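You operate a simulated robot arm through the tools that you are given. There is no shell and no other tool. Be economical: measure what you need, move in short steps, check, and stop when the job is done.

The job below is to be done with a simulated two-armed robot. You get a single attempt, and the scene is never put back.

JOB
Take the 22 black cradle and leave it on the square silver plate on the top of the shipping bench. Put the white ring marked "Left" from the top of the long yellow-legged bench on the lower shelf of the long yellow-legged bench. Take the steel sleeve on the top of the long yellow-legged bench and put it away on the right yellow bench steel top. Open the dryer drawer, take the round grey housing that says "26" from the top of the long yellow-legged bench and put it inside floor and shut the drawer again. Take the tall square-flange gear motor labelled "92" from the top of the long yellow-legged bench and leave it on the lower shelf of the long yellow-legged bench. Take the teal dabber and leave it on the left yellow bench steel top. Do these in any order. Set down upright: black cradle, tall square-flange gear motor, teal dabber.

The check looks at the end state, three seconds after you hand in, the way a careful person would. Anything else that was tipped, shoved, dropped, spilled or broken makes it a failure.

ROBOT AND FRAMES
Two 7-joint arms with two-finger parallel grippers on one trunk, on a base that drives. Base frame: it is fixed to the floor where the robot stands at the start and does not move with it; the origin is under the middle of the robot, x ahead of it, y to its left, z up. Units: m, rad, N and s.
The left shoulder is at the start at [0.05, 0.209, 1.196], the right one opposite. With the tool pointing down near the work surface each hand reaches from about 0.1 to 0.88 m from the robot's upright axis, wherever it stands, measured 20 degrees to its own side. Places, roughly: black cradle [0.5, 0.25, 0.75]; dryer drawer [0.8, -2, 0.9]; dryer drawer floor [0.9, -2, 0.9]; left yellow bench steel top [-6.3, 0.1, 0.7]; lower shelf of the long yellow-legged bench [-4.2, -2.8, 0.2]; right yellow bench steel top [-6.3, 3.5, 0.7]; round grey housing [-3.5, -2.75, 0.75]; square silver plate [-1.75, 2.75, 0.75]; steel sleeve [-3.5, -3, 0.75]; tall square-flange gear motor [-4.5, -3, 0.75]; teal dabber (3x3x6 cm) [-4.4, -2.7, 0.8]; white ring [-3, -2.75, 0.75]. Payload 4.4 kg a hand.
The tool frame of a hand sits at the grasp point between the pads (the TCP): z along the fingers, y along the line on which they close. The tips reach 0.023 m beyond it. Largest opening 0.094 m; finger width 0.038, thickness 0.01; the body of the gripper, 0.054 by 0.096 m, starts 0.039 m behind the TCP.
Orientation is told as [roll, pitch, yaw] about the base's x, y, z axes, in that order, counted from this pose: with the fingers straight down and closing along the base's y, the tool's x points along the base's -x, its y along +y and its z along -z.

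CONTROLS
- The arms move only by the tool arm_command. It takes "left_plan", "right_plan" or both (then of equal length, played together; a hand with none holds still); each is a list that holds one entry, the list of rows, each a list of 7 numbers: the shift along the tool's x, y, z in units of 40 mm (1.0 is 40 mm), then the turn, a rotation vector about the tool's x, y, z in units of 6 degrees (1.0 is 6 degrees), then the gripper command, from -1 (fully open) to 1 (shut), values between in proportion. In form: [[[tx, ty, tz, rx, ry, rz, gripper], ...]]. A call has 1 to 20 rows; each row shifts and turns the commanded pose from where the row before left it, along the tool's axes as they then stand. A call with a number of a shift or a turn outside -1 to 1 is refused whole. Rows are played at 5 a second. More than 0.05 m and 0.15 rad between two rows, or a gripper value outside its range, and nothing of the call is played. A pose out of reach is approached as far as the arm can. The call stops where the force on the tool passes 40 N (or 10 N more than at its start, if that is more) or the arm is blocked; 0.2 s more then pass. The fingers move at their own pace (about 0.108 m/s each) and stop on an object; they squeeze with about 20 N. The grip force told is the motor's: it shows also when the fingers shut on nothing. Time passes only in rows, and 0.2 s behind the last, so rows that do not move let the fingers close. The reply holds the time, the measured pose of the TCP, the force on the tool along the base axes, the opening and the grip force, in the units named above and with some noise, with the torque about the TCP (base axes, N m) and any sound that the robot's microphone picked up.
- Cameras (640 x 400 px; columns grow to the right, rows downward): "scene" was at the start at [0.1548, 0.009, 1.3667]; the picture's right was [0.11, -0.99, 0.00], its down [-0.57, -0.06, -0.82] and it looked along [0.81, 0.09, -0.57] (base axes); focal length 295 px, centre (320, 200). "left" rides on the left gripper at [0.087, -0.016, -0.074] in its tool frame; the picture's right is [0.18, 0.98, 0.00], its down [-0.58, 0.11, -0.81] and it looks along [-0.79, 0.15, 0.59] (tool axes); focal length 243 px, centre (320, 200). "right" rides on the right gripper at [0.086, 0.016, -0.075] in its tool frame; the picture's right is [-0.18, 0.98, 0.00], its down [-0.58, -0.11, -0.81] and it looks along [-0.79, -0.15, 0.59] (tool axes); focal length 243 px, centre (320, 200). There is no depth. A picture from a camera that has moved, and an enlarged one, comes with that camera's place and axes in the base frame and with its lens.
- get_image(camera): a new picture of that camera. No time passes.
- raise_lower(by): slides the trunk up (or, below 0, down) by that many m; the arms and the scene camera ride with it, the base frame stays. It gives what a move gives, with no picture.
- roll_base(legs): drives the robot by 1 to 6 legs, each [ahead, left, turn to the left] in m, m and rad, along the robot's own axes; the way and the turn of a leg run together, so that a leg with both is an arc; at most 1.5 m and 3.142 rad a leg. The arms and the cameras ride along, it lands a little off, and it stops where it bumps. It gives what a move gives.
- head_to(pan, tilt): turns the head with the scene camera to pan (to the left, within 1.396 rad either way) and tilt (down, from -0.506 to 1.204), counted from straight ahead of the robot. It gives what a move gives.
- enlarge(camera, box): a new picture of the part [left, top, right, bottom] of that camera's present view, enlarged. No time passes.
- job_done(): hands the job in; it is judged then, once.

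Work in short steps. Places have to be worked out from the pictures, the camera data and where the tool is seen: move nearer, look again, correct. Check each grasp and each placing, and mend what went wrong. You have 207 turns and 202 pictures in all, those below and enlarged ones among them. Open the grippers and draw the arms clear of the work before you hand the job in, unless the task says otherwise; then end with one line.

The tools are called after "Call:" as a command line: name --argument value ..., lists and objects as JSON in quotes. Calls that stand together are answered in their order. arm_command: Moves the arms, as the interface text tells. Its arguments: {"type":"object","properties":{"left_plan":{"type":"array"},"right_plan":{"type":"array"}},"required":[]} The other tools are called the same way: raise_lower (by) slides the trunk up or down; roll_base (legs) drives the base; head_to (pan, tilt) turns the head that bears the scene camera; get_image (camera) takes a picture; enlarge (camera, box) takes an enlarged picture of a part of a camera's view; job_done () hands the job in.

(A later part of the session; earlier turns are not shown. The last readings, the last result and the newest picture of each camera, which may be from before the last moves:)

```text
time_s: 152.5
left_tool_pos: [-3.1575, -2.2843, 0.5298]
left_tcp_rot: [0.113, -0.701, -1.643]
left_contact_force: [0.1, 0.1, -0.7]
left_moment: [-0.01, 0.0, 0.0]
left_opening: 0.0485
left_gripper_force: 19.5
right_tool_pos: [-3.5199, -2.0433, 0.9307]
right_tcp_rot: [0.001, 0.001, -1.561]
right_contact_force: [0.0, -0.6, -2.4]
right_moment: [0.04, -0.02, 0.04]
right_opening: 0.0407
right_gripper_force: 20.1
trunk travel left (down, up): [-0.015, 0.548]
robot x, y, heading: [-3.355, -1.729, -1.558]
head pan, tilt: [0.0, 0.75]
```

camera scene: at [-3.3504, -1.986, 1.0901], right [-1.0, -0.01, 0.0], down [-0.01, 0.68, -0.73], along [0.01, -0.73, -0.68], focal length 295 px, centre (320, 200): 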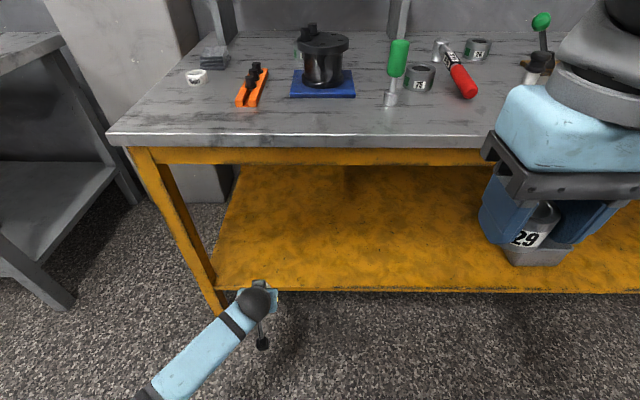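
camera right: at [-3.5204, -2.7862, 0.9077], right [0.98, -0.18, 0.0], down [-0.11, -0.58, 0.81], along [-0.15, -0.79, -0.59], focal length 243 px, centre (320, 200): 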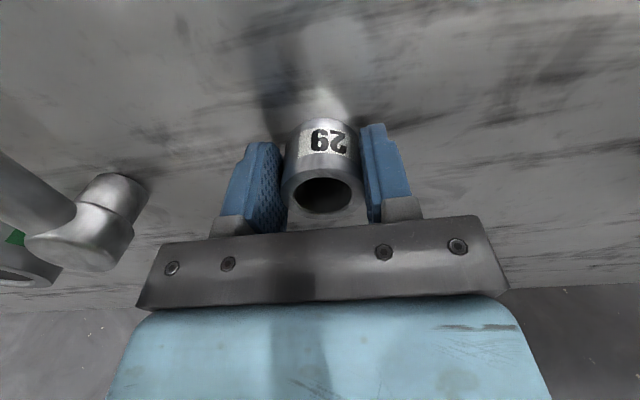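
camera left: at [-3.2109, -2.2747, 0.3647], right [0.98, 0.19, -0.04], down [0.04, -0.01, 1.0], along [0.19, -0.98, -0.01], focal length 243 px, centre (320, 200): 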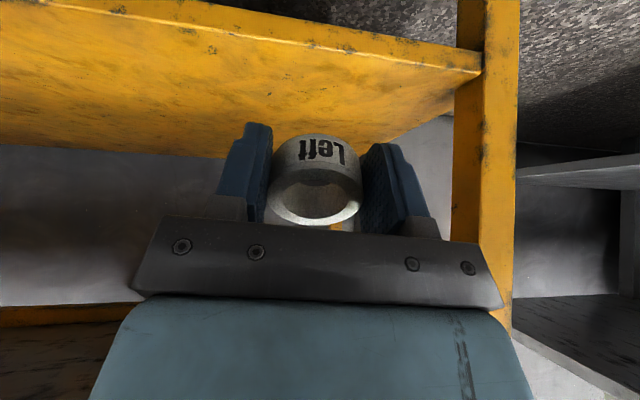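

The arm still strays sideways, so something is limiting it. I look down-left at the arm itself.

Call:
head_to --pan 0.7 --tilt 1.1

Call:
get_image --camera "scene"

```text
time_s: 153.6
left_tool_pos: [-3.1569, -2.2855, 0.5284]
left_tcp_rot: [0.11, -0.702, -1.642]
left_contact_force: [0.9, 0.8, 0.1]
left_moment: [0.01, -0.01, -0.01]
left_opening: 0.0485
left_gripper_force: 20.2
right_tool_pos: [-3.5174, -2.0439, 0.9304]
right_tcp_rot: [-0.002, 0.001, -1.564]
right_contact_force: [-0.2, -0.1, -1.2]
right_moment: [0.01, 0.02, -0.05]
right_opening: 0.0409
right_gripper_force: 19.7
trunk travel left (down, up): [-0.015, 0.548]
robot x, y, heading: [-3.3541, -1.7333, -1.564]
head pan, tilt: [0.7, 1.1]
```

```text
146 pictures are left
camera scene: at [-3.3113, -1.8484, 1.0688], right [-0.76, -0.65, 0.0], down [-0.58, 0.68, -0.45], along [0.29, -0.34, -0.89], focal length 295 px, centre (320, 200)
```

scene: 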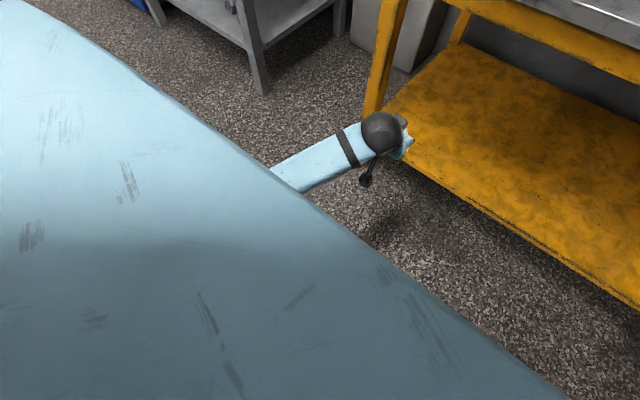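

The forearm is pressed against my chest shell. I raise the hand up and forward to free the elbow, then look at its reported pose.

Call:
arm_command --left_plan '[[[-0.54, 0, -0.65, 0, 0, 0, 1], [-0.54, 0, -0.65, 0, 0, 0, 1], [-0.54, 0, -0.65, 0, 0, 0, 1], [-0.54, 0, -0.65, 0, 0, 0, 1], [-0.54, 0, -0.65, 0, 0, 0, 1], [-0.54, 0, -0.65, 0, 0, 0, 1], [-0.54, 0, -0.65, 0, 0, 0, 1], [-0.54, 0, -0.65, 0, 0, 0, 1], [0, 0, 0, 1, 0, 0, 1], [0, 0, 0, 0, 0, 0, 1]]]'

Call:
roll_base --legs '[[0, -0.1, 0]]'

```text
time_s: 155.9
left_tool_pos: [-3.1393, -2.282, 0.7844]
left_tcp_rot: [0.125, -0.691, -1.666]
left_contact_force: [0.2, 0.5, 0.0]
left_moment: [0.01, 0.01, 0.01]
left_opening: 0.0487
left_gripper_force: 20.4
right_tool_pos: [-3.5146, -2.0449, 0.9311]
right_tcp_rot: [-0.006, 0.004, -1.563]
right_contact_force: [0.4, -0.1, -1.3]
right_moment: [0.0, -0.02, -0.04]
right_opening: 0.0406
right_gripper_force: 19.9
trunk travel left (down, up): [-0.015, 0.548]
robot x, y, heading: [-3.3537, -1.7349, -1.568]
head pan, tilt: [0.7, 1.1]
stopped in row 10 (left hand): the arm was blocked; the commanded pose is now the measured one
```

```text
time_s: 157.5
left_tool_pos: [-3.2378, -2.2842, 0.7858]
left_tcp_rot: [0.117, -0.691, -1.666]
left_contact_force: [0.9, 0.1, -0.9]
left_moment: [-0.02, 0.0, -0.02]
left_opening: 0.0487
left_gripper_force: 19.8
right_tool_pos: [-3.6119, -2.0458, 0.9318]
right_tcp_rot: [-0.009, 0.002, -1.564]
right_contact_force: [0.0, -0.6, -2.7]
right_moment: [0.02, -0.01, -0.03]
right_opening: 0.0409
right_gripper_force: 20.0
trunk travel left (down, up): [-0.015, 0.548]
robot x, y, heading: [-3.4535, -1.7298, -1.563]
head pan, tilt: [0.7, 1.1]
```

Call:
get_image --camera "scene"

Call:
get_image --camera "right"

```text
145 pictures are left
camera scene: at [-3.4044, -1.8499, 1.0684], right [-0.76, -0.65, 0.01], down [-0.58, 0.68, -0.45], along [0.29, -0.34, -0.89], focal length 295 px, centre (320, 200)
```

scene: 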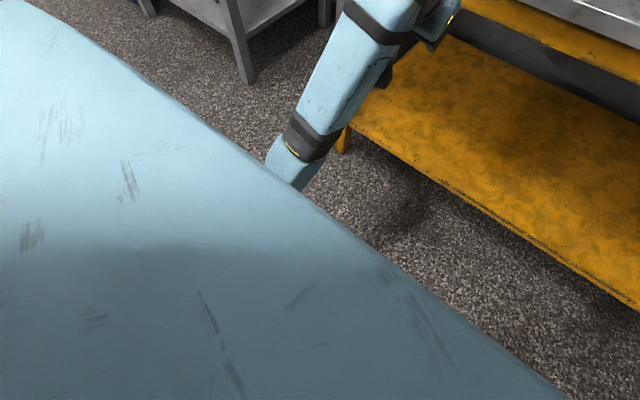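

```text
144 pictures are left
camera right: at [-3.5953, -1.9581, 1.0061], right [0.98, -0.18, -0.01], down [-0.1, -0.58, 0.81], along [-0.15, -0.79, -0.59], focal length 243 px, centre (320, 200)
```

right: 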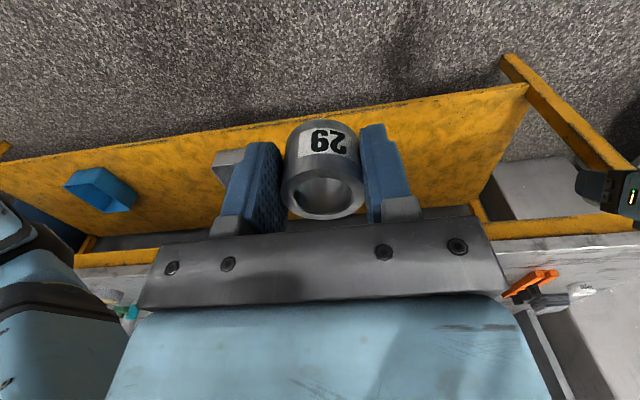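

The elbow is tucked under the chest. I extend the hand forward-up and outward so the arm unfolds, and remove the tilt.

Call:
arm_command --left_plan '[[[-0.84, 0.2, -0.08, 0, 0, 0, 1], [-0.84, 0.2, -0.08, 0, 0, 0, 1], [-0.84, 0.2, -0.08, 0, 0, 0, 1], [-0.84, 0.2, -0.08, 0, 0, 0, 1], [-0.84, 0.2, -0.08, 0, 0, 0, 1], [-0.84, 0.2, -0.08, 0, 0, 0, 1], [0, 0, 0, 1, 0, 0, 1], [0, 0, 0, 0, 1, 0, 1], [0, 0, 0, 0, 1, 0, 1], [0, 0, 0, 0, 1, 0, 1], [0, 0, 0, 0, 1, 0, 1], [0, 0, 0, 0, 1, 0, 1], [0, 0, 0, 0, 1, 0, 1], [0, 0, 0, 0, 0, -0.9, 1], [0, 0, 0, 0, 0, 0, 1]]]'

Call:
head_to --pan 0.5 --tilt 0.7

Call:
get_image --camera "scene"

```text
time_s: 160.7
left_tool_pos: [-3.1872, -2.5121, 0.9057]
left_tcp_rot: [0.011, -0.066, -1.563]
left_contact_force: [-0.1, -0.5, 0.7]
left_moment: [-0.04, -0.03, -0.04]
left_opening: 0.0486
left_gripper_force: 20.0
left hand out of reach, approached as far as the arm can: row 9, 10, 11, 12, 13
right_tool_pos: [-3.6169, -2.0448, 0.9308]
right_tcp_rot: [0.001, 0.002, -1.564]
right_contact_force: [-0.4, 0.7, -1.6]
right_moment: [0.01, -0.02, -0.02]
right_opening: 0.0409
right_gripper_force: 19.8
trunk travel left (down, up): [-0.015, 0.548]
robot x, y, heading: [-3.4546, -1.7316, -1.56]
head pan, tilt: [0.7, 1.1]
```

```text
time_s: 161.6
left_tool_pos: [-3.1864, -2.5111, 0.9051]
left_tcp_rot: [0.011, -0.065, -1.565]
left_contact_force: [0.0, 0.5, -0.3]
left_moment: [0.03, 0.02, 0.0]
left_opening: 0.0484
left_gripper_force: 20.0
right_tool_pos: [-3.6171, -2.0445, 0.9313]
right_tcp_rot: [-0.001, 0.002, -1.565]
right_contact_force: [0.3, -0.2, -2.4]
right_moment: [0.01, -0.01, 0.0]
right_opening: 0.0411
right_gripper_force: 20.2
trunk travel left (down, up): [-0.015, 0.548]
robot x, y, heading: [-3.4532, -1.7331, -1.56]
head pan, tilt: [0.499, 0.7]
```

```text
143 pictures are left
camera scene: at [-3.4106, -1.8752, 1.0988], right [-0.87, -0.48, 0.0], down [-0.31, 0.56, -0.76], along [0.37, -0.67, -0.64], focal length 295 px, centre (320, 200)
```

scene: 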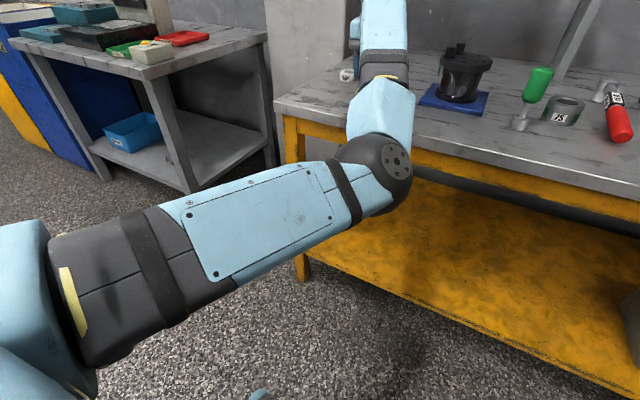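

The arm is free again. Better plan: back the base off, pre-shape the arm low and nearly straight in open space, then drive forward to bring the ring over the shelf. First back off and raise the trunk 0.13.

Call:
roll_base --legs '[[-0.38, 0, 0]]'

Call:
raise_lower --by 0.13

Call:
arm_command --left_plan '[[[0.2, 0, 0.85, 0, 0, 0, 1], [0.2, 0, 0.85, 0, 0, 0, 1], [0.2, 0, 0.85, 0, 0, 0, 1], [0.1, 0, 0.85, 0, 0, 0, 1], [0, 0, 0.85, 0, 0, 0, 1], [0, 0, 0.85, 0, 0, 0, 1], [0, 0, 0.85, 0, 0, 0, 1], [0, 0, 0.85, 0, 0, 0, 1], [0, 0, 0, 0, 0, 0, 1]]]'

Call:
get_image --camera "scene"

```text
time_s: 164.0
left_tool_pos: [-3.1891, -2.1302, 0.9057]
left_tcp_rot: [0.012, -0.065, -1.561]
left_contact_force: [0.3, 0.1, -0.7]
left_moment: [0.01, -0.03, 0.0]
left_opening: 0.0486
left_gripper_force: 20.0
right_tool_pos: [-3.6178, -1.6642, 0.9313]
right_tcp_rot: [0.0, 0.002, -1.563]
right_contact_force: [-0.8, -0.5, -0.6]
right_moment: [-0.01, 0.01, 0.0]
right_opening: 0.0408
right_gripper_force: 19.9
trunk travel left (down, up): [-0.015, 0.548]
robot x, y, heading: [-3.4594, -1.3539, -1.565]
head pan, tilt: [0.499, 0.7]
```

```text
time_s: 165.5
left_tool_pos: [-3.1874, -2.1297, 1.0366]
left_tcp_rot: [0.013, -0.066, -1.56]
left_contact_force: [0.1, 0.1, -0.2]
left_moment: [0.0, -0.04, -0.01]
left_opening: 0.0487
left_gripper_force: 20.5
right_tool_pos: [-3.6197, -1.664, 1.0596]
right_tcp_rot: [0.0, 0.002, -1.562]
right_contact_force: [-0.4, 0.2, -1.3]
right_moment: [0.02, 0.01, 0.01]
right_opening: 0.0409
right_gripper_force: 19.9
trunk travel left (down, up): [-0.145, 0.418]
robot x, y, heading: [-3.454, -1.3526, -1.558]
head pan, tilt: [0.499, 0.7]
```

```text
time_s: 167.5
left_tool_pos: [-3.1837, -2.1209, 0.762]
left_tcp_rot: [0.013, -0.065, -1.56]
left_contact_force: [0.1, 0.6, -0.6]
left_moment: [0.03, -0.02, 0.02]
left_opening: 0.0489
left_gripper_force: 20.3
right_tool_pos: [-3.6192, -1.664, 1.061]
right_tcp_rot: [0.001, 0.0, -1.562]
right_contact_force: [-0.7, -0.2, -3.1]
right_moment: [0.02, 0.02, -0.02]
right_opening: 0.0407
right_gripper_force: 19.5
trunk travel left (down, up): [-0.145, 0.418]
robot x, y, heading: [-3.4565, -1.3531, -1.568]
head pan, tilt: [0.499, 0.7]
```

```text
142 pictures are left
camera scene: at [-3.4132, -1.4941, 1.229], right [-0.87, -0.49, 0.0], down [-0.31, 0.56, -0.77], along [0.37, -0.67, -0.64], focal length 295 px, centre (320, 200)
```

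scene: 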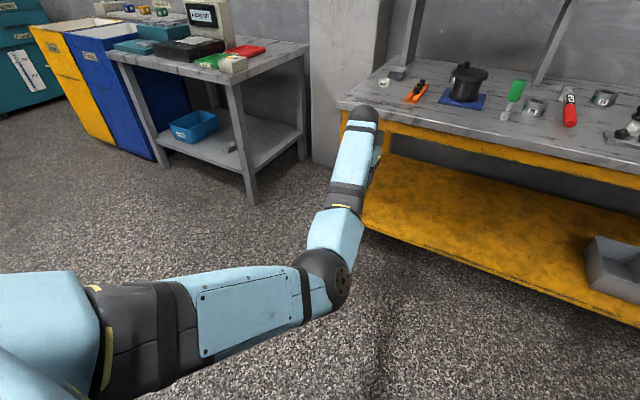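

The elbow is well clear now. I tilt to ~34° and lower toward z≈0.28 in open space.

Call:
arm_command --left_plan '[[[0, 0, 0, 0, -1, 0, 1], [0, 0, 0, 0, -1, 0, 1], [0, 0, 0, 0, -1, 0, 1], [0, 0, 0, 0, -1, 0, 1], [0, 0, 0, 0, -1, 0, 1], [0.477, 0, 0.715, 0, 0, 0, 1], [0.477, 0, 0.715, 0, 0, 0, 1], [0.477, 0, 0.715, 0, 0, 0, 1], [0.477, 0, 0.715, 0, 0, 0, 1], [0.477, 0, 0.715, 0, 0, 0, 1], [0.477, 0, 0.715, 0, 0, 0, 1], [0.477, 0, 0.715, 0, 0, 0, 1], [0.477, 0, 0.715, 0, 0, 0, 1], [0.477, 0, 0.715, 0, 0, 0, 1], [0.477, 0, 0.715, 0, 0, 0, 1], [0.477, 0, 0.715, 0, 0, 0, 1], [0.477, 0, 0.715, 0, 0, 0, 1], [0, 0, 0, 0, 0, 0, 1]]]'

Call:
get_image --camera "scene"

```text
time_s: 171.3
left_tool_pos: [-3.1826, -2.1112, 0.3957]
left_tcp_rot: [0.016, -0.587, -1.57]
left_contact_force: [-0.6, 0.0, 0.3]
left_moment: [-0.01, 0.0, 0.02]
left_opening: 0.0486
left_gripper_force: 20.1
left hand out of reach, approached as far as the arm can: row 16, 17
right_tool_pos: [-3.6199, -1.6626, 1.0611]
right_tcp_rot: [0.0, 0.002, -1.561]
right_contact_force: [-0.5, 0.1, -1.9]
right_moment: [0.02, -0.02, -0.02]
right_opening: 0.0408
right_gripper_force: 19.9
trunk travel left (down, up): [-0.145, 0.418]
robot x, y, heading: [-3.4542, -1.3514, -1.561]
head pan, tilt: [0.499, 0.7]
```

```text
141 pictures are left
camera scene: at [-3.413, -1.4943, 1.2289], right [-0.87, -0.49, 0.0], down [-0.31, 0.56, -0.76], along [0.37, -0.67, -0.64], focal length 295 px, centre (320, 200)
```

scene: 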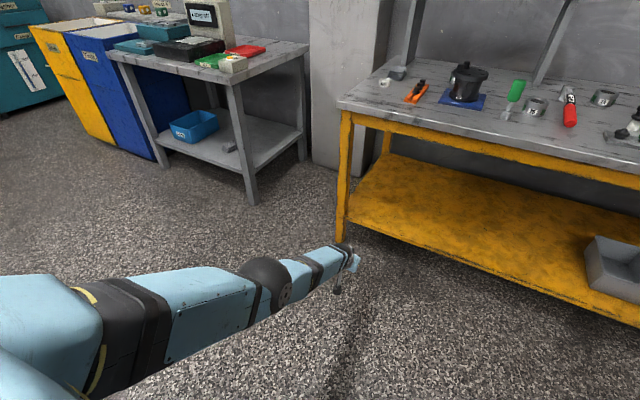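

Arm is straight at z 0.396. I lower the trunk by 0.12, then drive forward in two parts, checking in between.

Call:
raise_lower --by -0.12

Call:
roll_base --legs '[[0.3, 0, 0]]'

Call:
get_image --camera "left"

Call:
get_image --camera "scene"

```text
time_s: 172.8
left_tool_pos: [-3.1838, -2.1108, 0.2769]
left_tcp_rot: [0.016, -0.589, -1.568]
left_contact_force: [0.3, -0.4, -0.3]
left_moment: [0.03, -0.03, -0.01]
left_opening: 0.0488
left_gripper_force: 20.5
right_tool_pos: [-3.6191, -1.664, 0.9407]
right_tcp_rot: [0.001, 0.003, -1.562]
right_contact_force: [0.6, 0.0, -2.9]
right_moment: [0.01, 0.01, 0.02]
right_opening: 0.0406
right_gripper_force: 19.3
trunk travel left (down, up): [-0.025, 0.538]
robot x, y, heading: [-3.4564, -1.3507, -1.565]
head pan, tilt: [0.499, 0.7]
```

```text
time_s: 174.9
left_tool_pos: [-3.1789, -2.415, 0.2748]
left_tcp_rot: [0.016, -0.588, -1.567]
left_contact_force: [-0.1, -0.3, -1.2]
left_moment: [-0.02, 0.01, 0.0]
left_opening: 0.0488
left_gripper_force: 19.9
right_tool_pos: [-3.615, -1.9686, 0.9409]
right_tcp_rot: [0.0, 0.001, -1.559]
right_contact_force: [0.0, -0.1, -2.6]
right_moment: [0.02, -0.01, -0.01]
right_opening: 0.0408
right_gripper_force: 19.6
trunk travel left (down, up): [-0.025, 0.538]
robot x, y, heading: [-3.4514, -1.6591, -1.557]
head pan, tilt: [0.499, 0.7]
```

```text
140 pictures are left
camera left: at [-3.1976, -2.3016, 0.289], right [0.98, 0.17, -0.09], down [0.1, -0.03, 0.99], along [0.16, -0.99, -0.05], focal length 243 px, centre (320, 200)
```

left: 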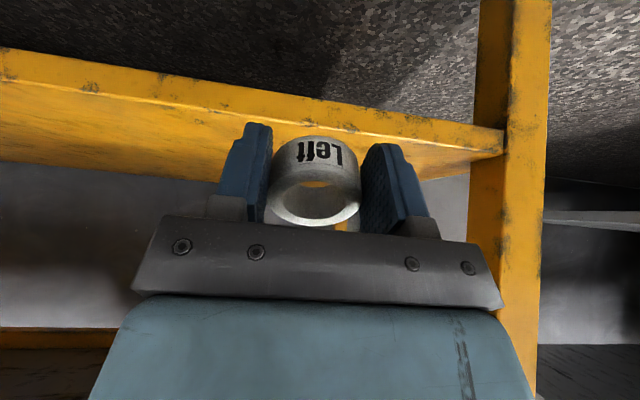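

```text
139 pictures are left
camera scene: at [-3.41, -1.7984, 1.1089], right [-0.87, -0.49, 0.0], down [-0.31, 0.56, -0.76], along [0.37, -0.67, -0.64], focal length 295 px, centre (320, 200)
```

scene: 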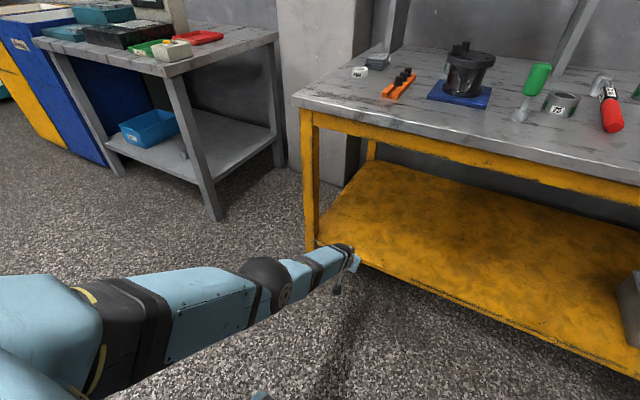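

Leg and shelf edge are clear; the shelf top shows at z≈0.21. I drive forward another 0.16.

Call:
roll_base --legs '[[0.16, 0, 0]]'

Call:
get_image --camera "left"

Call:
get_image --camera "scene"

```text
time_s: 176.3
left_tool_pos: [-3.1757, -2.5704, 0.2751]
left_tcp_rot: [0.016, -0.587, -1.566]
left_contact_force: [-0.1, 0.8, 0.7]
left_moment: [0.0, 0.01, -0.02]
left_opening: 0.0487
left_gripper_force: 19.7
right_tool_pos: [-3.6131, -2.1253, 0.9411]
right_tcp_rot: [0.001, 0.002, -1.56]
right_contact_force: [-0.6, 1.6, -2.0]
right_moment: [0.02, 0.02, 0.0]
right_opening: 0.0408
right_gripper_force: 20.0
trunk travel left (down, up): [-0.025, 0.538]
robot x, y, heading: [-3.4489, -1.8125, -1.561]
head pan, tilt: [0.499, 0.7]
```

```text
138 pictures are left
camera left: at [-3.1951, -2.4585, 0.2888], right [0.98, 0.17, -0.09], down [0.1, -0.03, 0.99], along [0.16, -0.99, -0.05], focal length 243 px, centre (320, 200)
```

left: 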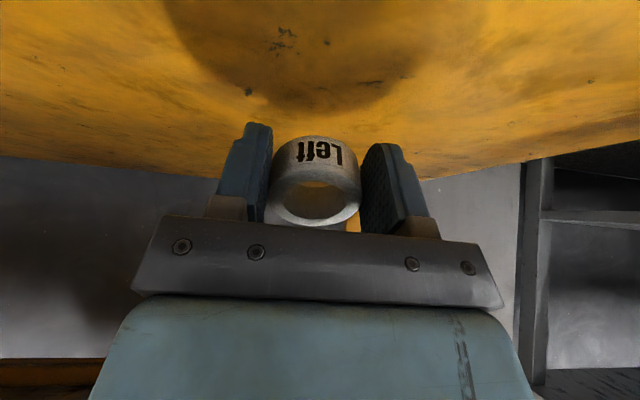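

```text
137 pictures are left
camera scene: at [-3.4081, -1.9557, 1.1088], right [-0.87, -0.49, 0.0], down [-0.31, 0.56, -0.76], along [0.37, -0.67, -0.64], focal length 295 px, centre (320, 200)
```

scene: 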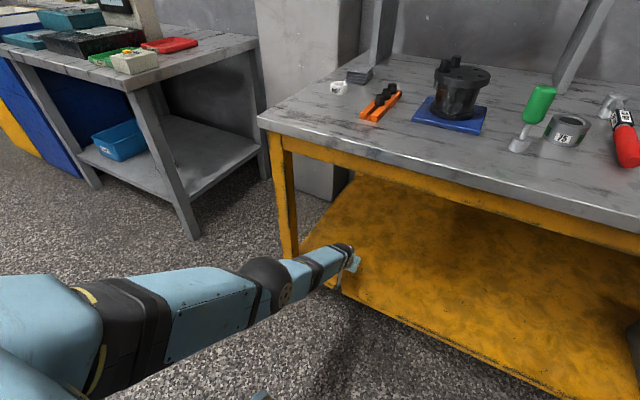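

The ring is over the shelf. I lower by 0.022 with the trunk and check the force.

Call:
raise_lower --by -0.022

Call:
arm_command --left_plan '[[[0.15, 0, 0.15, 0, 0, 0, 1], [0, 0, 0, 0, 0, 0, 1]]]'

Call:
get_image --camera "left"

```text
time_s: 177.0
left_tool_pos: [-3.1753, -2.5704, 0.2533]
left_tcp_rot: [0.015, -0.588, -1.566]
left_contact_force: [0.0, 0.4, -0.7]
left_moment: [0.02, -0.01, 0.02]
left_opening: 0.0487
left_gripper_force: 20.1
right_tool_pos: [-3.6141, -2.1261, 0.9193]
right_tcp_rot: [0.001, -0.001, -1.559]
right_contact_force: [-0.3, -0.2, -2.4]
right_moment: [0.02, -0.01, 0.01]
right_opening: 0.0407
right_gripper_force: 20.1
trunk travel left (down, up): [-0.003, 0.56]
robot x, y, heading: [-3.4489, -1.8133, -1.559]
head pan, tilt: [0.499, 0.7]
```

```text
time_s: 177.6
left_tool_pos: [-3.1765, -2.5679, 0.2506]
left_tcp_rot: [0.017, -0.593, -1.566]
left_contact_force: [-1.0, -4.8, 11.7]
left_moment: [-0.13, 0.39, 0.13]
left_opening: 0.0486
left_gripper_force: 19.7
left hand out of reach, approached as far as the arm can: row 1
right_tool_pos: [-3.6146, -2.1253, 0.9194]
right_tcp_rot: [-0.001, 0.0, -1.559]
right_contact_force: [-0.1, -0.1, -2.4]
right_moment: [0.03, 0.01, -0.02]
right_opening: 0.0408
right_gripper_force: 19.8
trunk travel left (down, up): [-0.003, 0.56]
robot x, y, heading: [-3.4533, -1.8148, -1.56]
head pan, tilt: [0.499, 0.7]
```

```text
136 pictures are left
camera left: at [-3.1951, -2.4554, 0.2629], right [0.98, 0.17, -0.09], down [0.1, -0.03, 0.99], along [0.16, -0.99, -0.04], focal length 243 px, centre (320, 200)
```

left: 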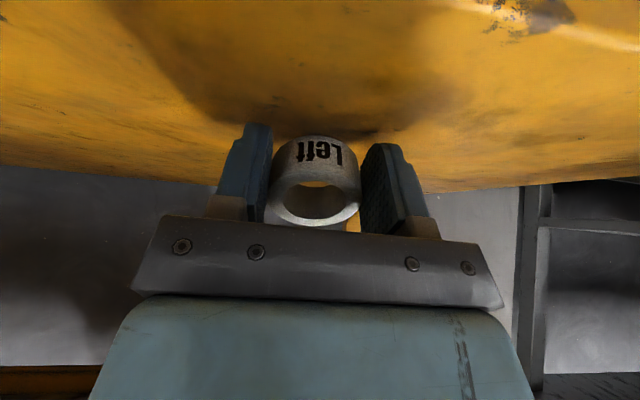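

Contact is felt (12 N). I open, then raise the trunk a bit and drive back before looking.

Call:
arm_command --left_plan '[[[0, 0, 0, 0, 0, 0, -0.5], [0, 0, 0, 0, 0, 0, -1], [0, 0, 0, 0, 0, 0, -1], [-0.2, 0, -0.2, 0, 0, 0, -1], [0, 0, 0, 0, 0, 0, -1]]]'

Call:
raise_lower --by 0.06

Call:
get_image --camera "left"

```text
time_s: 178.8
left_tool_pos: [-3.1783, -2.5661, 0.2573]
left_tcp_rot: [0.014, -0.587, -1.566]
left_contact_force: [0.3, -0.1, 0.1]
left_moment: [0.0, 0.03, -0.01]
left_opening: 0.0941
left_gripper_force: 0.0
right_tool_pos: [-3.6128, -2.1261, 0.9186]
right_tcp_rot: [-0.002, 0.001, -1.56]
right_contact_force: [-1.0, -0.3, -1.5]
right_moment: [0.02, -0.02, 0.01]
right_opening: 0.0407
right_gripper_force: 20.1
trunk travel left (down, up): [-0.003, 0.56]
robot x, y, heading: [-3.4534, -1.8141, -1.558]
head pan, tilt: [0.499, 0.7]
```

```text
time_s: 179.8
left_tool_pos: [-3.1766, -2.5669, 0.3188]
left_tcp_rot: [0.016, -0.587, -1.564]
left_contact_force: [-0.6, -0.5, 0.2]
left_moment: [0.01, 0.05, 0.03]
left_opening: 0.0938
left_gripper_force: 0.0
right_tool_pos: [-3.6122, -2.1257, 0.9785]
right_tcp_rot: [0.0, 0.003, -1.558]
right_contact_force: [0.7, -0.5, -1.6]
right_moment: [0.03, 0.02, 0.03]
right_opening: 0.0406
right_gripper_force: 20.0
trunk travel left (down, up): [-0.063, 0.5]
robot x, y, heading: [-3.4484, -1.813, -1.559]
head pan, tilt: [0.499, 0.7]
```

```text
135 pictures are left
camera left: at [-3.1953, -2.455, 0.3321], right [0.98, 0.17, -0.09], down [0.1, -0.04, 0.99], along [0.16, -0.99, -0.05], focal length 243 px, centre (320, 200)
```

left: 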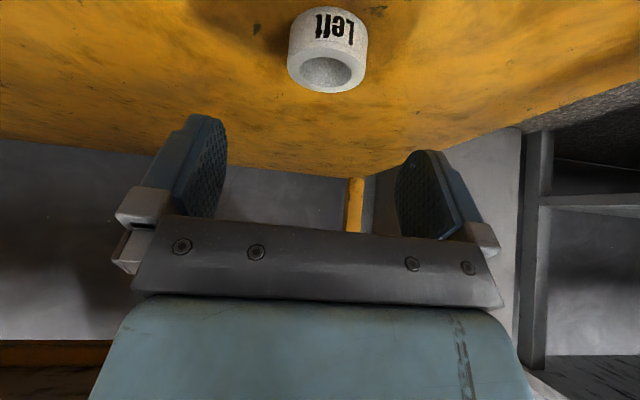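

The ring lies on the lower shelf. I back off, raise the trunk, and return the left hand to a neutral carry pose.

Call:
roll_base --legs '[[-0.42, 0, 0]]'

Call:
raise_lower --by 0.21

Call:
arm_command --left_plan '[[[-0.477, 0, -0.715, 0, 0, 0, -1], [-0.477, 0, -0.715, 0, 0, 0, -1], [-0.477, 0, -0.715, 0, 0, 0, -1], [-0.477, 0, -0.715, 0, 0, 0, -1], [-0.477, 0, -0.715, 0, 0, 0, -1], [-0.477, 0, -0.715, 0, 0, 0, -1], [-0.477, 0, -0.715, 0, 0, 0, -1], [-0.477, 0, -0.715, 0, 0, 0, -1], [-0.477, 0, -0.715, 0, 0, 0, -1], [-0.477, 0, -0.715, 0, 0, 0, -1], [-0.477, 0, -0.715, 0, 0, 0, -1], [-0.477, 0, -0.715, 0, 0, 0, -1], [0, 0, 0, 0, 1, 0, -1], [0, 0, 0, 0, 1, 0, -1], [0, 0, 0, 0, 1, 0, -1], [0, 0, 0, 0, 1, 0, -1], [0, 0, 0, 0, 1, 0, -1], [0, 0, 0, 0, 0.6, 0, -1], [0.9, 0, -0.2, 0, 0, 0, -1], [0.9, 0, -0.2, 0, 0, 0, -1]]]'

Call:
arm_command --left_plan '[[[0.85, -0.2, -0.35, 0, 0, 0, -1], [0.85, -0.2, -0.35, 0, 0, 0, -1], [0.85, -0.2, -0.35, 0, 0, 0, -1], [0.85, -0.2, -0.35, 0, 0, 0, -1], [0.85, -0.2, 0, 0, 0, 0, -1], [0.85, 0, 0, 0, 0, 0, -1], [0, 0, 0, 0, 0, 0, -1]]]'

Call:
head_to --pan -0.5 --tilt 0.5

Call:
get_image --camera "scene"

```text
time_s: 182.4
left_tool_pos: [-3.1859, -2.1483, 0.319]
left_tcp_rot: [0.017, -0.588, -1.576]
left_contact_force: [1.0, 0.3, -0.2]
left_moment: [0.0, 0.02, 0.01]
left_opening: 0.0939
left_gripper_force: 0.1
right_tool_pos: [-3.6186, -1.7033, 0.9784]
right_tcp_rot: [-0.002, 0.003, -1.569]
right_contact_force: [-0.5, 0.8, -2.3]
right_moment: [0.0, 0.03, 0.03]
right_opening: 0.041
right_gripper_force: 19.9
trunk travel left (down, up): [-0.063, 0.5]
robot x, y, heading: [-3.4544, -1.3959, -1.569]
head pan, tilt: [0.499, 0.7]
```

```text
time_s: 184.6
left_tool_pos: [-3.1862, -2.1491, 0.5283]
left_tcp_rot: [0.017, -0.588, -1.575]
left_contact_force: [0.0, 0.5, -1.5]
left_moment: [0.0, -0.02, 0.0]
left_opening: 0.094
left_gripper_force: 0.0
right_tool_pos: [-3.619, -1.7023, 1.1889]
right_tcp_rot: [0.0, 0.003, -1.568]
right_contact_force: [0.5, 0.5, -2.3]
right_moment: [0.07, 0.01, -0.01]
right_opening: 0.041
right_gripper_force: 19.9
trunk travel left (down, up): [-0.273, 0.29]
robot x, y, heading: [-3.4538, -1.3922, -1.565]
head pan, tilt: [0.499, 0.7]
```

```text
time_s: 188.8
left_tool_pos: [-3.1937, -2.0783, 0.9602]
left_tcp_rot: [0.013, -0.003, -1.565]
left_contact_force: [0.0, -0.2, 0.1]
left_moment: [-0.01, -0.02, 0.01]
left_opening: 0.0938
left_gripper_force: 0.0
left hand out of reach, approached as far as the arm can: row 18
right_tool_pos: [-3.6198, -1.7017, 1.1898]
right_tcp_rot: [0.002, -0.001, -1.57]
right_contact_force: [0.9, 0.7, -2.2]
right_moment: [0.0, 0.01, -0.01]
right_opening: 0.0407
right_gripper_force: 20.1
trunk travel left (down, up): [-0.273, 0.29]
robot x, y, heading: [-3.4569, -1.3932, -1.573]
head pan, tilt: [0.499, 0.7]
```

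```text
time_s: 190.4
left_tool_pos: [-3.2352, -1.8776, 1.0176]
left_tcp_rot: [0.013, -0.002, -1.564]
left_contact_force: [-0.2, -0.1, 0.5]
left_moment: [-0.02, 0.04, -0.01]
left_opening: 0.0939
left_gripper_force: 0.1
right_tool_pos: [-3.6205, -1.7047, 1.1887]
right_tcp_rot: [0.001, 0.001, -1.568]
right_contact_force: [-0.9, 1.1, -2.0]
right_moment: [0.03, 0.01, -0.01]
right_opening: 0.0407
right_gripper_force: 19.5
trunk travel left (down, up): [-0.273, 0.29]
robot x, y, heading: [-3.4566, -1.3918, -1.572]
head pan, tilt: [0.499, 0.7]
```

```text
time_s: 191.7
left_tool_pos: [-3.2353, -1.8772, 1.0167]
left_tcp_rot: [0.011, -0.002, -1.564]
left_contact_force: [0.9, -0.2, -0.9]
left_moment: [0.01, -0.01, 0.04]
left_opening: 0.094
left_gripper_force: 0.0
right_tool_pos: [-3.6194, -1.7017, 1.189]
right_tcp_rot: [0.001, 0.001, -1.569]
right_contact_force: [0.2, 0.4, -1.9]
right_moment: [0.04, 0.01, 0.03]
right_opening: 0.041
right_gripper_force: 20.0
trunk travel left (down, up): [-0.273, 0.29]
robot x, y, heading: [-3.4535, -1.3907, -1.57]
head pan, tilt: [-0.499, 0.499]
```

```text
134 pictures are left
camera scene: at [-3.4965, -1.5398, 1.3746], right [-0.88, 0.48, 0.0], down [0.23, 0.42, -0.88], along [-0.42, -0.77, -0.48], focal length 295 px, centre (320, 200)
```

scene: 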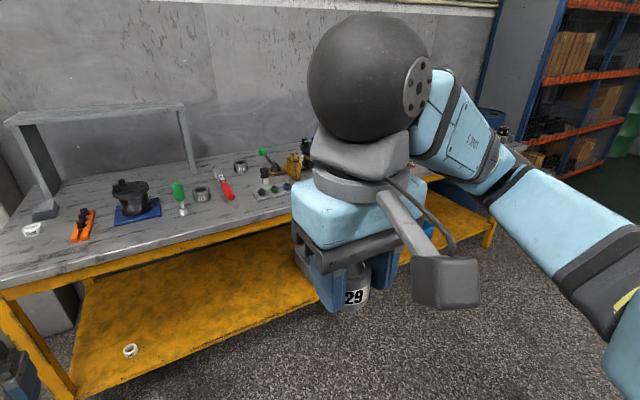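

The ring is lying flat on the shelf. I slide right ~0.95 m to face the other half of the bench.

Call:
roll_base --legs '[[0, -0.95, 0]]'

Call:
head_to --pan 0 --tilt 0.55

Call:
get_image --camera "scene"

Call:
enlarge --camera "scene" --box '[220, 120, 420, 230]'

```text
time_s: 200.5
left_tool_pos: [-4.1961, -1.8849, 1.0165]
left_tcp_rot: [0.012, -0.001, -1.55]
left_contact_force: [-0.3, -0.3, 0.6]
left_moment: [0.0, 0.01, -0.01]
left_opening: 0.0939
left_gripper_force: 0.0
right_tool_pos: [-4.5835, -1.7136, 1.1874]
right_tcp_rot: [-0.001, 0.003, -1.553]
right_contact_force: [0.7, -0.4, -1.7]
right_moment: [0.04, -0.02, 0.01]
right_opening: 0.041
right_gripper_force: 19.3
trunk travel left (down, up): [-0.273, 0.29]
robot x, y, heading: [-4.4181, -1.3995, -1.554]
head pan, tilt: [-0.499, 0.499]
```

```text
time_s: 201.5
left_tool_pos: [-4.1969, -1.884, 1.0156]
left_tcp_rot: [0.013, -0.001, -1.553]
left_contact_force: [-0.2, -0.1, 0.1]
left_moment: [-0.02, -0.01, 0.01]
left_opening: 0.094
left_gripper_force: 0.0
right_tool_pos: [-4.583, -1.715, 1.1897]
right_tcp_rot: [-0.001, 0.001, -1.555]
right_contact_force: [-0.4, -0.1, -2.2]
right_moment: [0.04, -0.01, 0.01]
right_opening: 0.0408
right_gripper_force: 20.3
trunk travel left (down, up): [-0.273, 0.29]
robot x, y, heading: [-4.4174, -1.3998, -1.554]
head pan, tilt: [0.0, 0.55]
```

```text
133 pictures are left
camera scene: at [-4.4194, -1.5588, 1.3701], right [-1.0, -0.02, 0.0], down [-0.01, 0.52, -0.85], along [0.01, -0.85, -0.52], focal length 295 px, centre (320, 200)
```

scene: 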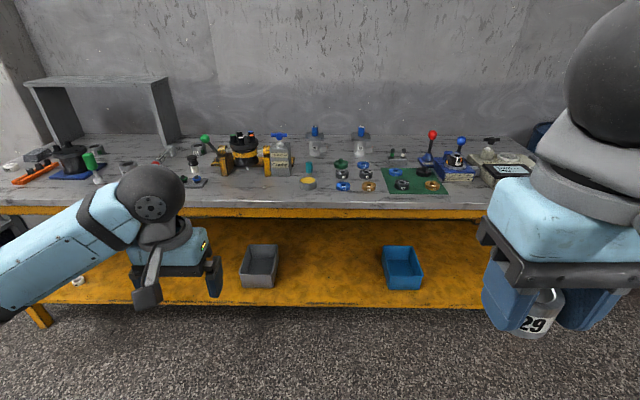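

```text
3.20 times, centred on (320, 175) of scene
camera zoom: at [-4.4194, -1.5588, 1.3701], right [-1.0, -0.02, 0.0], down [-0.01, 0.52, -0.85], along [0.01, -0.85, -0.52], focal length 945 px, centre (320, 280)
```

zoom: 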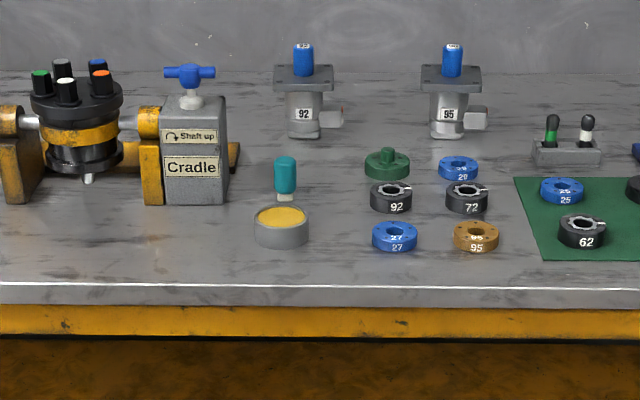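

Found: motor "92" at about (-4.38, -2.92), cap top z≈0.94; the dabber at about (-4.36, -2.69). I raise the left hand a bit and move in front of it (robot x≈-4.58, y≈-2.1).

Call:
arm_command --left_plan '[[[0.3, 0, -0.85, 0, 0, 0, -1], [0.3, 0, -0.85, 0, 0, 0, -1], [0.3, 0, -0.85, 0, 0, 0, -1], [0, 0, 0, 0, 0, 0, -1]]]'

Call:
roll_base --legs '[[0, -0.16, -0.016], [0.68, 0, 0]]'

Call:
head_to --pan 0.15 --tilt 0.8

Call:
get_image --camera "scene"

Call:
get_image --camera "left"

```text
time_s: 202.5
left_tool_pos: [-4.1971, -1.8497, 1.1189]
left_tcp_rot: [0.012, -0.002, -1.552]
left_contact_force: [-1.0, 0.6, -1.0]
left_moment: [0.02, 0.01, 0.03]
left_opening: 0.094
left_gripper_force: 0.0
right_tool_pos: [-4.5836, -1.7131, 1.1896]
right_tcp_rot: [-0.001, 0.002, -1.552]
right_contact_force: [0.8, -0.1, -2.1]
right_moment: [0.02, 0.0, 0.0]
right_opening: 0.0408
right_gripper_force: 20.0
trunk travel left (down, up): [-0.273, 0.29]
robot x, y, heading: [-4.4213, -1.4025, -1.555]
head pan, tilt: [0.0, 0.55]
```

```text
time_s: 207.9
left_tool_pos: [-4.3767, -2.5394, 1.1197]
left_tcp_rot: [0.013, -0.002, -1.581]
left_contact_force: [0.2, -0.4, 0.2]
left_moment: [0.0, -0.01, -0.02]
left_opening: 0.0939
left_gripper_force: 0.0
right_tool_pos: [-4.7604, -2.393, 1.1877]
right_tcp_rot: [0.001, 0.001, -1.583]
right_contact_force: [-0.3, -0.4, -0.7]
right_moment: [0.0, 0.01, 0.01]
right_opening: 0.0406
right_gripper_force: 20.3
trunk travel left (down, up): [-0.273, 0.29]
robot x, y, heading: [-4.5914, -2.0852, -1.583]
head pan, tilt: [0.0, 0.55]
```

```text
time_s: 208.7
left_tool_pos: [-4.3777, -2.5392, 1.1195]
left_tcp_rot: [0.012, 0.0, -1.581]
left_contact_force: [0.2, 0.1, -0.1]
left_moment: [0.01, -0.01, 0.01]
left_opening: 0.094
left_gripper_force: 0.0
right_tool_pos: [-4.7596, -2.3931, 1.1886]
right_tcp_rot: [-0.001, 0.002, -1.584]
right_contact_force: [0.1, 0.0, -2.0]
right_moment: [-0.02, -0.02, 0.0]
right_opening: 0.0409
right_gripper_force: 20.1
trunk travel left (down, up): [-0.273, 0.29]
robot x, y, heading: [-4.5905, -2.0864, -1.585]
head pan, tilt: [0.15, 0.799]
```

```text
131 pictures are left
camera scene: at [-4.5792, -2.2325, 1.3487], right [-0.99, -0.14, 0.0], down [-0.1, 0.71, -0.7], along [0.1, -0.69, -0.72], focal length 295 px, centre (320, 200)
```

scene: 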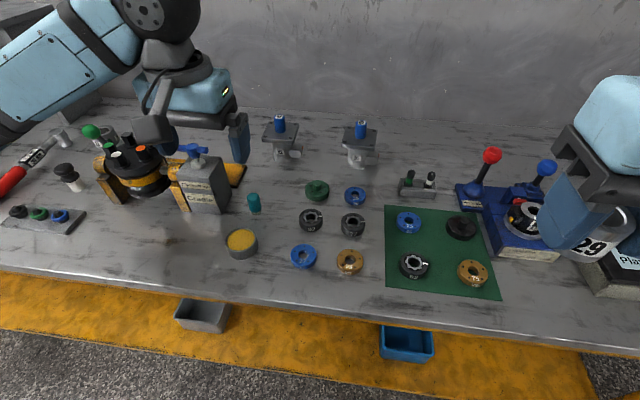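

```text
130 pictures are left
camera left: at [-4.3956, -2.453, 1.1931], right [0.98, 0.17, 0.01], down [0.09, -0.58, 0.81], along [0.15, -0.8, -0.59], focal length 243 px, centre (320, 200)
```

left: 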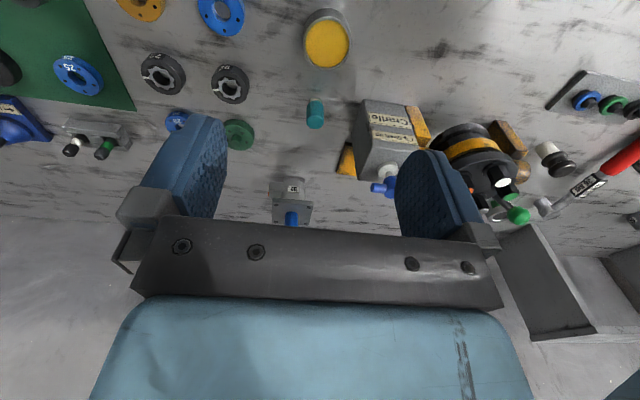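

I enlarge motor 92 in both views to refine its cap position and shape.

Call:
enlarge --camera "scene" --box '[240, 100, 400, 190]'

Call:
enlarge --camera "left" --box '[240, 80, 400, 240]'

```text
4.00 times, centred on (320, 145) of scene
camera zoom: at [-4.5792, -2.2325, 1.3487], right [-0.99, -0.14, 0.0], down [-0.1, 0.71, -0.7], along [0.1, -0.69, -0.72], focal length 1182 px, centre (320, 420)
```

zoom: 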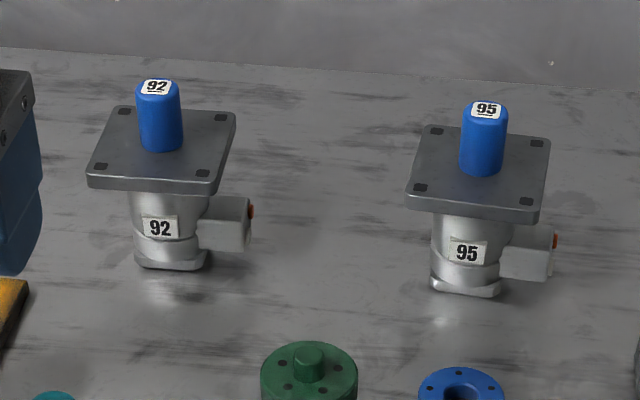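

```text
2.50 times, centred on (320, 160) of left
camera zoom: at [-4.3956, -2.453, 1.1931], right [0.98, 0.17, 0.01], down [0.09, -0.58, 0.81], along [0.15, -0.8, -0.59], focal length 606 px, centre (320, 300)
```

zoom: 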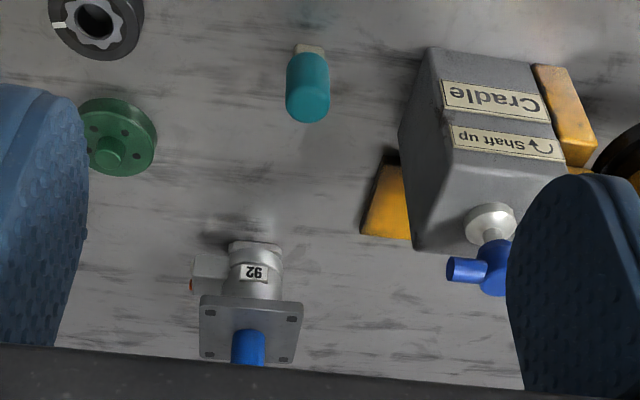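

Cap axis is at about (-4.375, -2.903), z 0.906 to 0.947. I'll grasp it with the hand tilted ~34° so it can go upright onto the shelf later. First tilt and move above.

Call:
arm_command --left_plan '[[[0, 0, 0, 0, -0.93, 0, -0.5], [0, 0, 0, 0, -0.93, 0, -0.5], [0, 0, 0, 0, -0.93, 0, -0.5], [0, 0, 0, 0, -0.93, 0, -0.5], [0, 0, 0, 0, -0.93, 0, -0.5], [0, 0, 0, 0, -0.93, 0, -0.5], [-0.75, 0.02, 0.5, 0, 0, 0, -0.5], [-0.75, 0.02, 0.5, 0, 0, 0, -0.5], [-0.75, 0.02, 0.5, 0, 0, 0, -0.5], [-0.75, 0.02, 0.5, 0, 0, 0, -0.5], [-0.75, 0.02, 0.5, 0, 0, 0, -0.5], [-0.75, 0.02, 0.5, 0, 0, 0, -0.5], [-0.75, 0.02, 0.5, 0, 0, 0, -0.5], [-0.75, 0.02, 0.5, 0, 0, 0, -0.5], [-0.75, 0, 0.5, 0, 0, 0, -0.5], [0.5, 0, 0.75, 0, 0, 0, -0.5], [0.5, 0, 0.75, 0, 0, 0, -0.5], [0, 0, 0, 0, 0, 0, -0.5]]]'

Call:
get_image --camera "left"

Call:
enlarge --camera "scene" --box '[200, 60, 360, 180]'

```text
time_s: 212.5
left_tool_pos: [-4.3747, -2.8623, 1.0473]
left_tcp_rot: [0.015, -0.588, -1.59]
left_contact_force: [-0.2, 0.3, 0.6]
left_moment: [-0.01, -0.01, -0.04]
left_opening: 0.0702
left_gripper_force: 0.2
right_tool_pos: [-4.7592, -2.391, 1.1897]
right_tcp_rot: [0.001, -0.001, -1.583]
right_contact_force: [0.4, -0.3, -2.2]
right_moment: [0.0, 0.01, -0.02]
right_opening: 0.0407
right_gripper_force: 19.6
trunk travel left (down, up): [-0.273, 0.29]
robot x, y, heading: [-4.592, -2.0858, -1.585]
head pan, tilt: [0.15, 0.799]
```

```text
127 pictures are left
camera left: at [-4.3911, -2.7499, 1.0608], right [0.99, 0.14, -0.09], down [0.1, -0.04, 0.99], along [0.14, -0.99, -0.05], focal length 243 px, centre (320, 200)
```

left: 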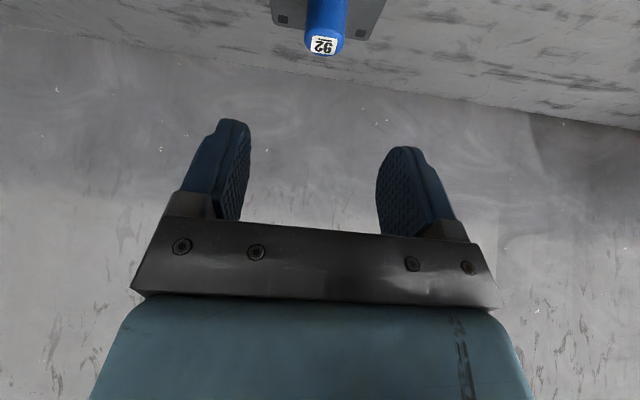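

```text
3.33 times, centred on (280, 120) of scene
camera zoom: at [-4.5793, -2.2322, 1.3487], right [-0.99, -0.14, 0.0], down [-0.1, 0.71, -0.7], along [0.1, -0.69, -0.72], focal length 985 px, centre (453, 467)
```

zoom: 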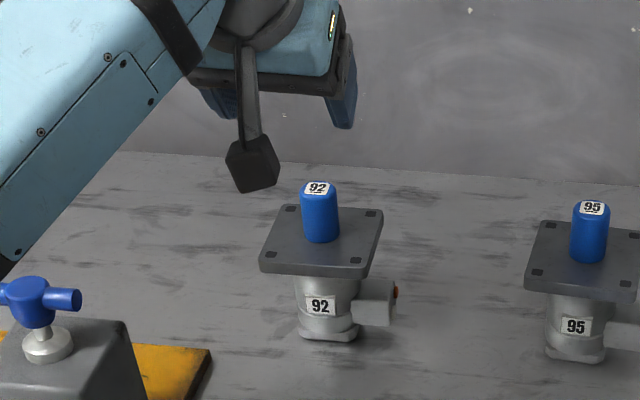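

The cap top is at about (-4.378, -2.893, 0.955). I move forward 3 cm and down partway, then check.

Call:
arm_command --left_plan '[[[-0.66, -0.08, 0.44, 0, 0, 0, -0.5], [0.46, 0, 0.69, 0, 0, 0, -0.5], [0.46, 0, 0.69, 0, 0, 0, -0.5], [0, 0, 0, 0, 0, 0, -0.5]]]'

Call:
get_image --camera "left"

Call:
enlarge --camera "scene" --box '[220, 80, 340, 170]'

```text
time_s: 213.5
left_tool_pos: [-4.3764, -2.8952, 0.9795]
left_tcp_rot: [0.015, -0.588, -1.589]
left_contact_force: [-0.1, 0.3, -0.4]
left_moment: [-0.01, -0.01, 0.0]
left_opening: 0.0704
left_gripper_force: 0.0
right_tool_pos: [-4.76, -2.3925, 1.1882]
right_tcp_rot: [0.0, 0.001, -1.583]
right_contact_force: [-0.1, 0.6, -0.6]
right_moment: [-0.01, -0.01, -0.03]
right_opening: 0.0406
right_gripper_force: 20.1
trunk travel left (down, up): [-0.273, 0.29]
robot x, y, heading: [-4.5904, -2.085, -1.585]
head pan, tilt: [0.15, 0.799]
```

```text
125 pictures are left
camera left: at [-4.3921, -2.7828, 0.9939], right [0.99, 0.14, -0.09], down [0.1, -0.04, 0.99], along [0.14, -0.99, -0.05], focal length 243 px, centre (320, 200)
```

left: 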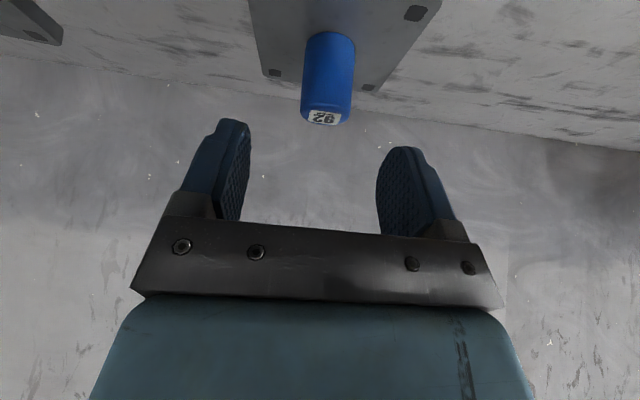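

```text
4.44 times, centred on (280, 125) of scene
camera zoom: at [-4.5791, -2.2322, 1.3487], right [-0.99, -0.14, 0.0], down [-0.1, 0.71, -0.7], along [0.1, -0.69, -0.72], focal length 1313 px, centre (498, 533)
```

zoom: 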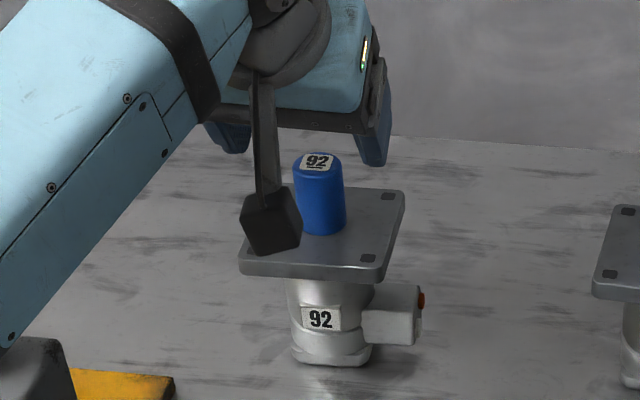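

The cap is centred. I lower 30 mm to z≈0.949 and close on it.

Call:
arm_command --left_plan '[[[0.42, -0.03, 0.63, 0, 0, 0, -0.5], [0, 0, 0, 0, 0, 0, -0.5], [0, 0, 0, 0, 0, 0, 1], [0, 0, 0, 0, 0, 0, 1], [0, 0, 0, 0, 0, 0, 1], [0, 0, 0, 0, 0, 0, 1]]]'

Call:
get_image --camera "left"

Call:
enlarge --camera "scene" --box '[220, 80, 340, 170]'

```text
time_s: 214.9
left_tool_pos: [-4.3789, -2.8965, 0.9496]
left_tcp_rot: [0.016, -0.587, -1.588]
left_contact_force: [1.5, -0.8, 2.9]
left_moment: [-0.2, 0.0, 0.04]
left_opening: 0.0297
left_gripper_force: 19.9
right_tool_pos: [-4.7605, -2.3923, 1.1888]
right_tcp_rot: [0.0, 0.0, -1.583]
right_contact_force: [-0.3, 0.0, -1.6]
right_moment: [0.01, 0.0, -0.01]
right_opening: 0.0409
right_gripper_force: 20.1
trunk travel left (down, up): [-0.273, 0.29]
robot x, y, heading: [-4.5879, -2.0854, -1.582]
head pan, tilt: [0.15, 0.799]
```

```text
123 pictures are left
camera left: at [-4.3942, -2.7837, 0.9624], right [0.99, 0.14, -0.09], down [0.1, -0.04, 0.99], along [0.14, -0.99, -0.05], focal length 243 px, centre (320, 200)
```

left: 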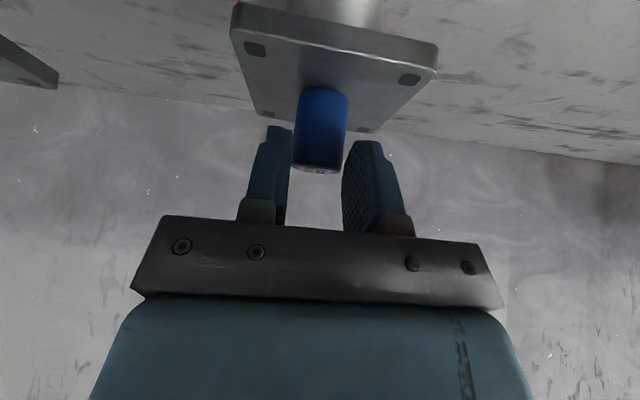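

```text
4.44 times, centred on (280, 125) of scene
camera zoom: at [-4.5792, -2.2321, 1.3488], right [-0.99, -0.14, 0.0], down [-0.1, 0.71, -0.7], along [0.1, -0.69, -0.72], focal length 1313 px, centre (498, 533)
```

zoom: 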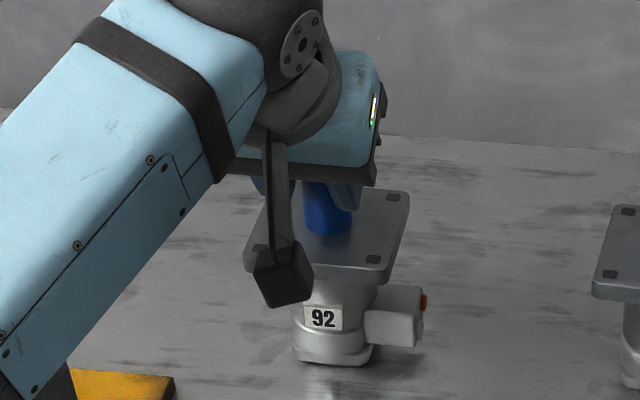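

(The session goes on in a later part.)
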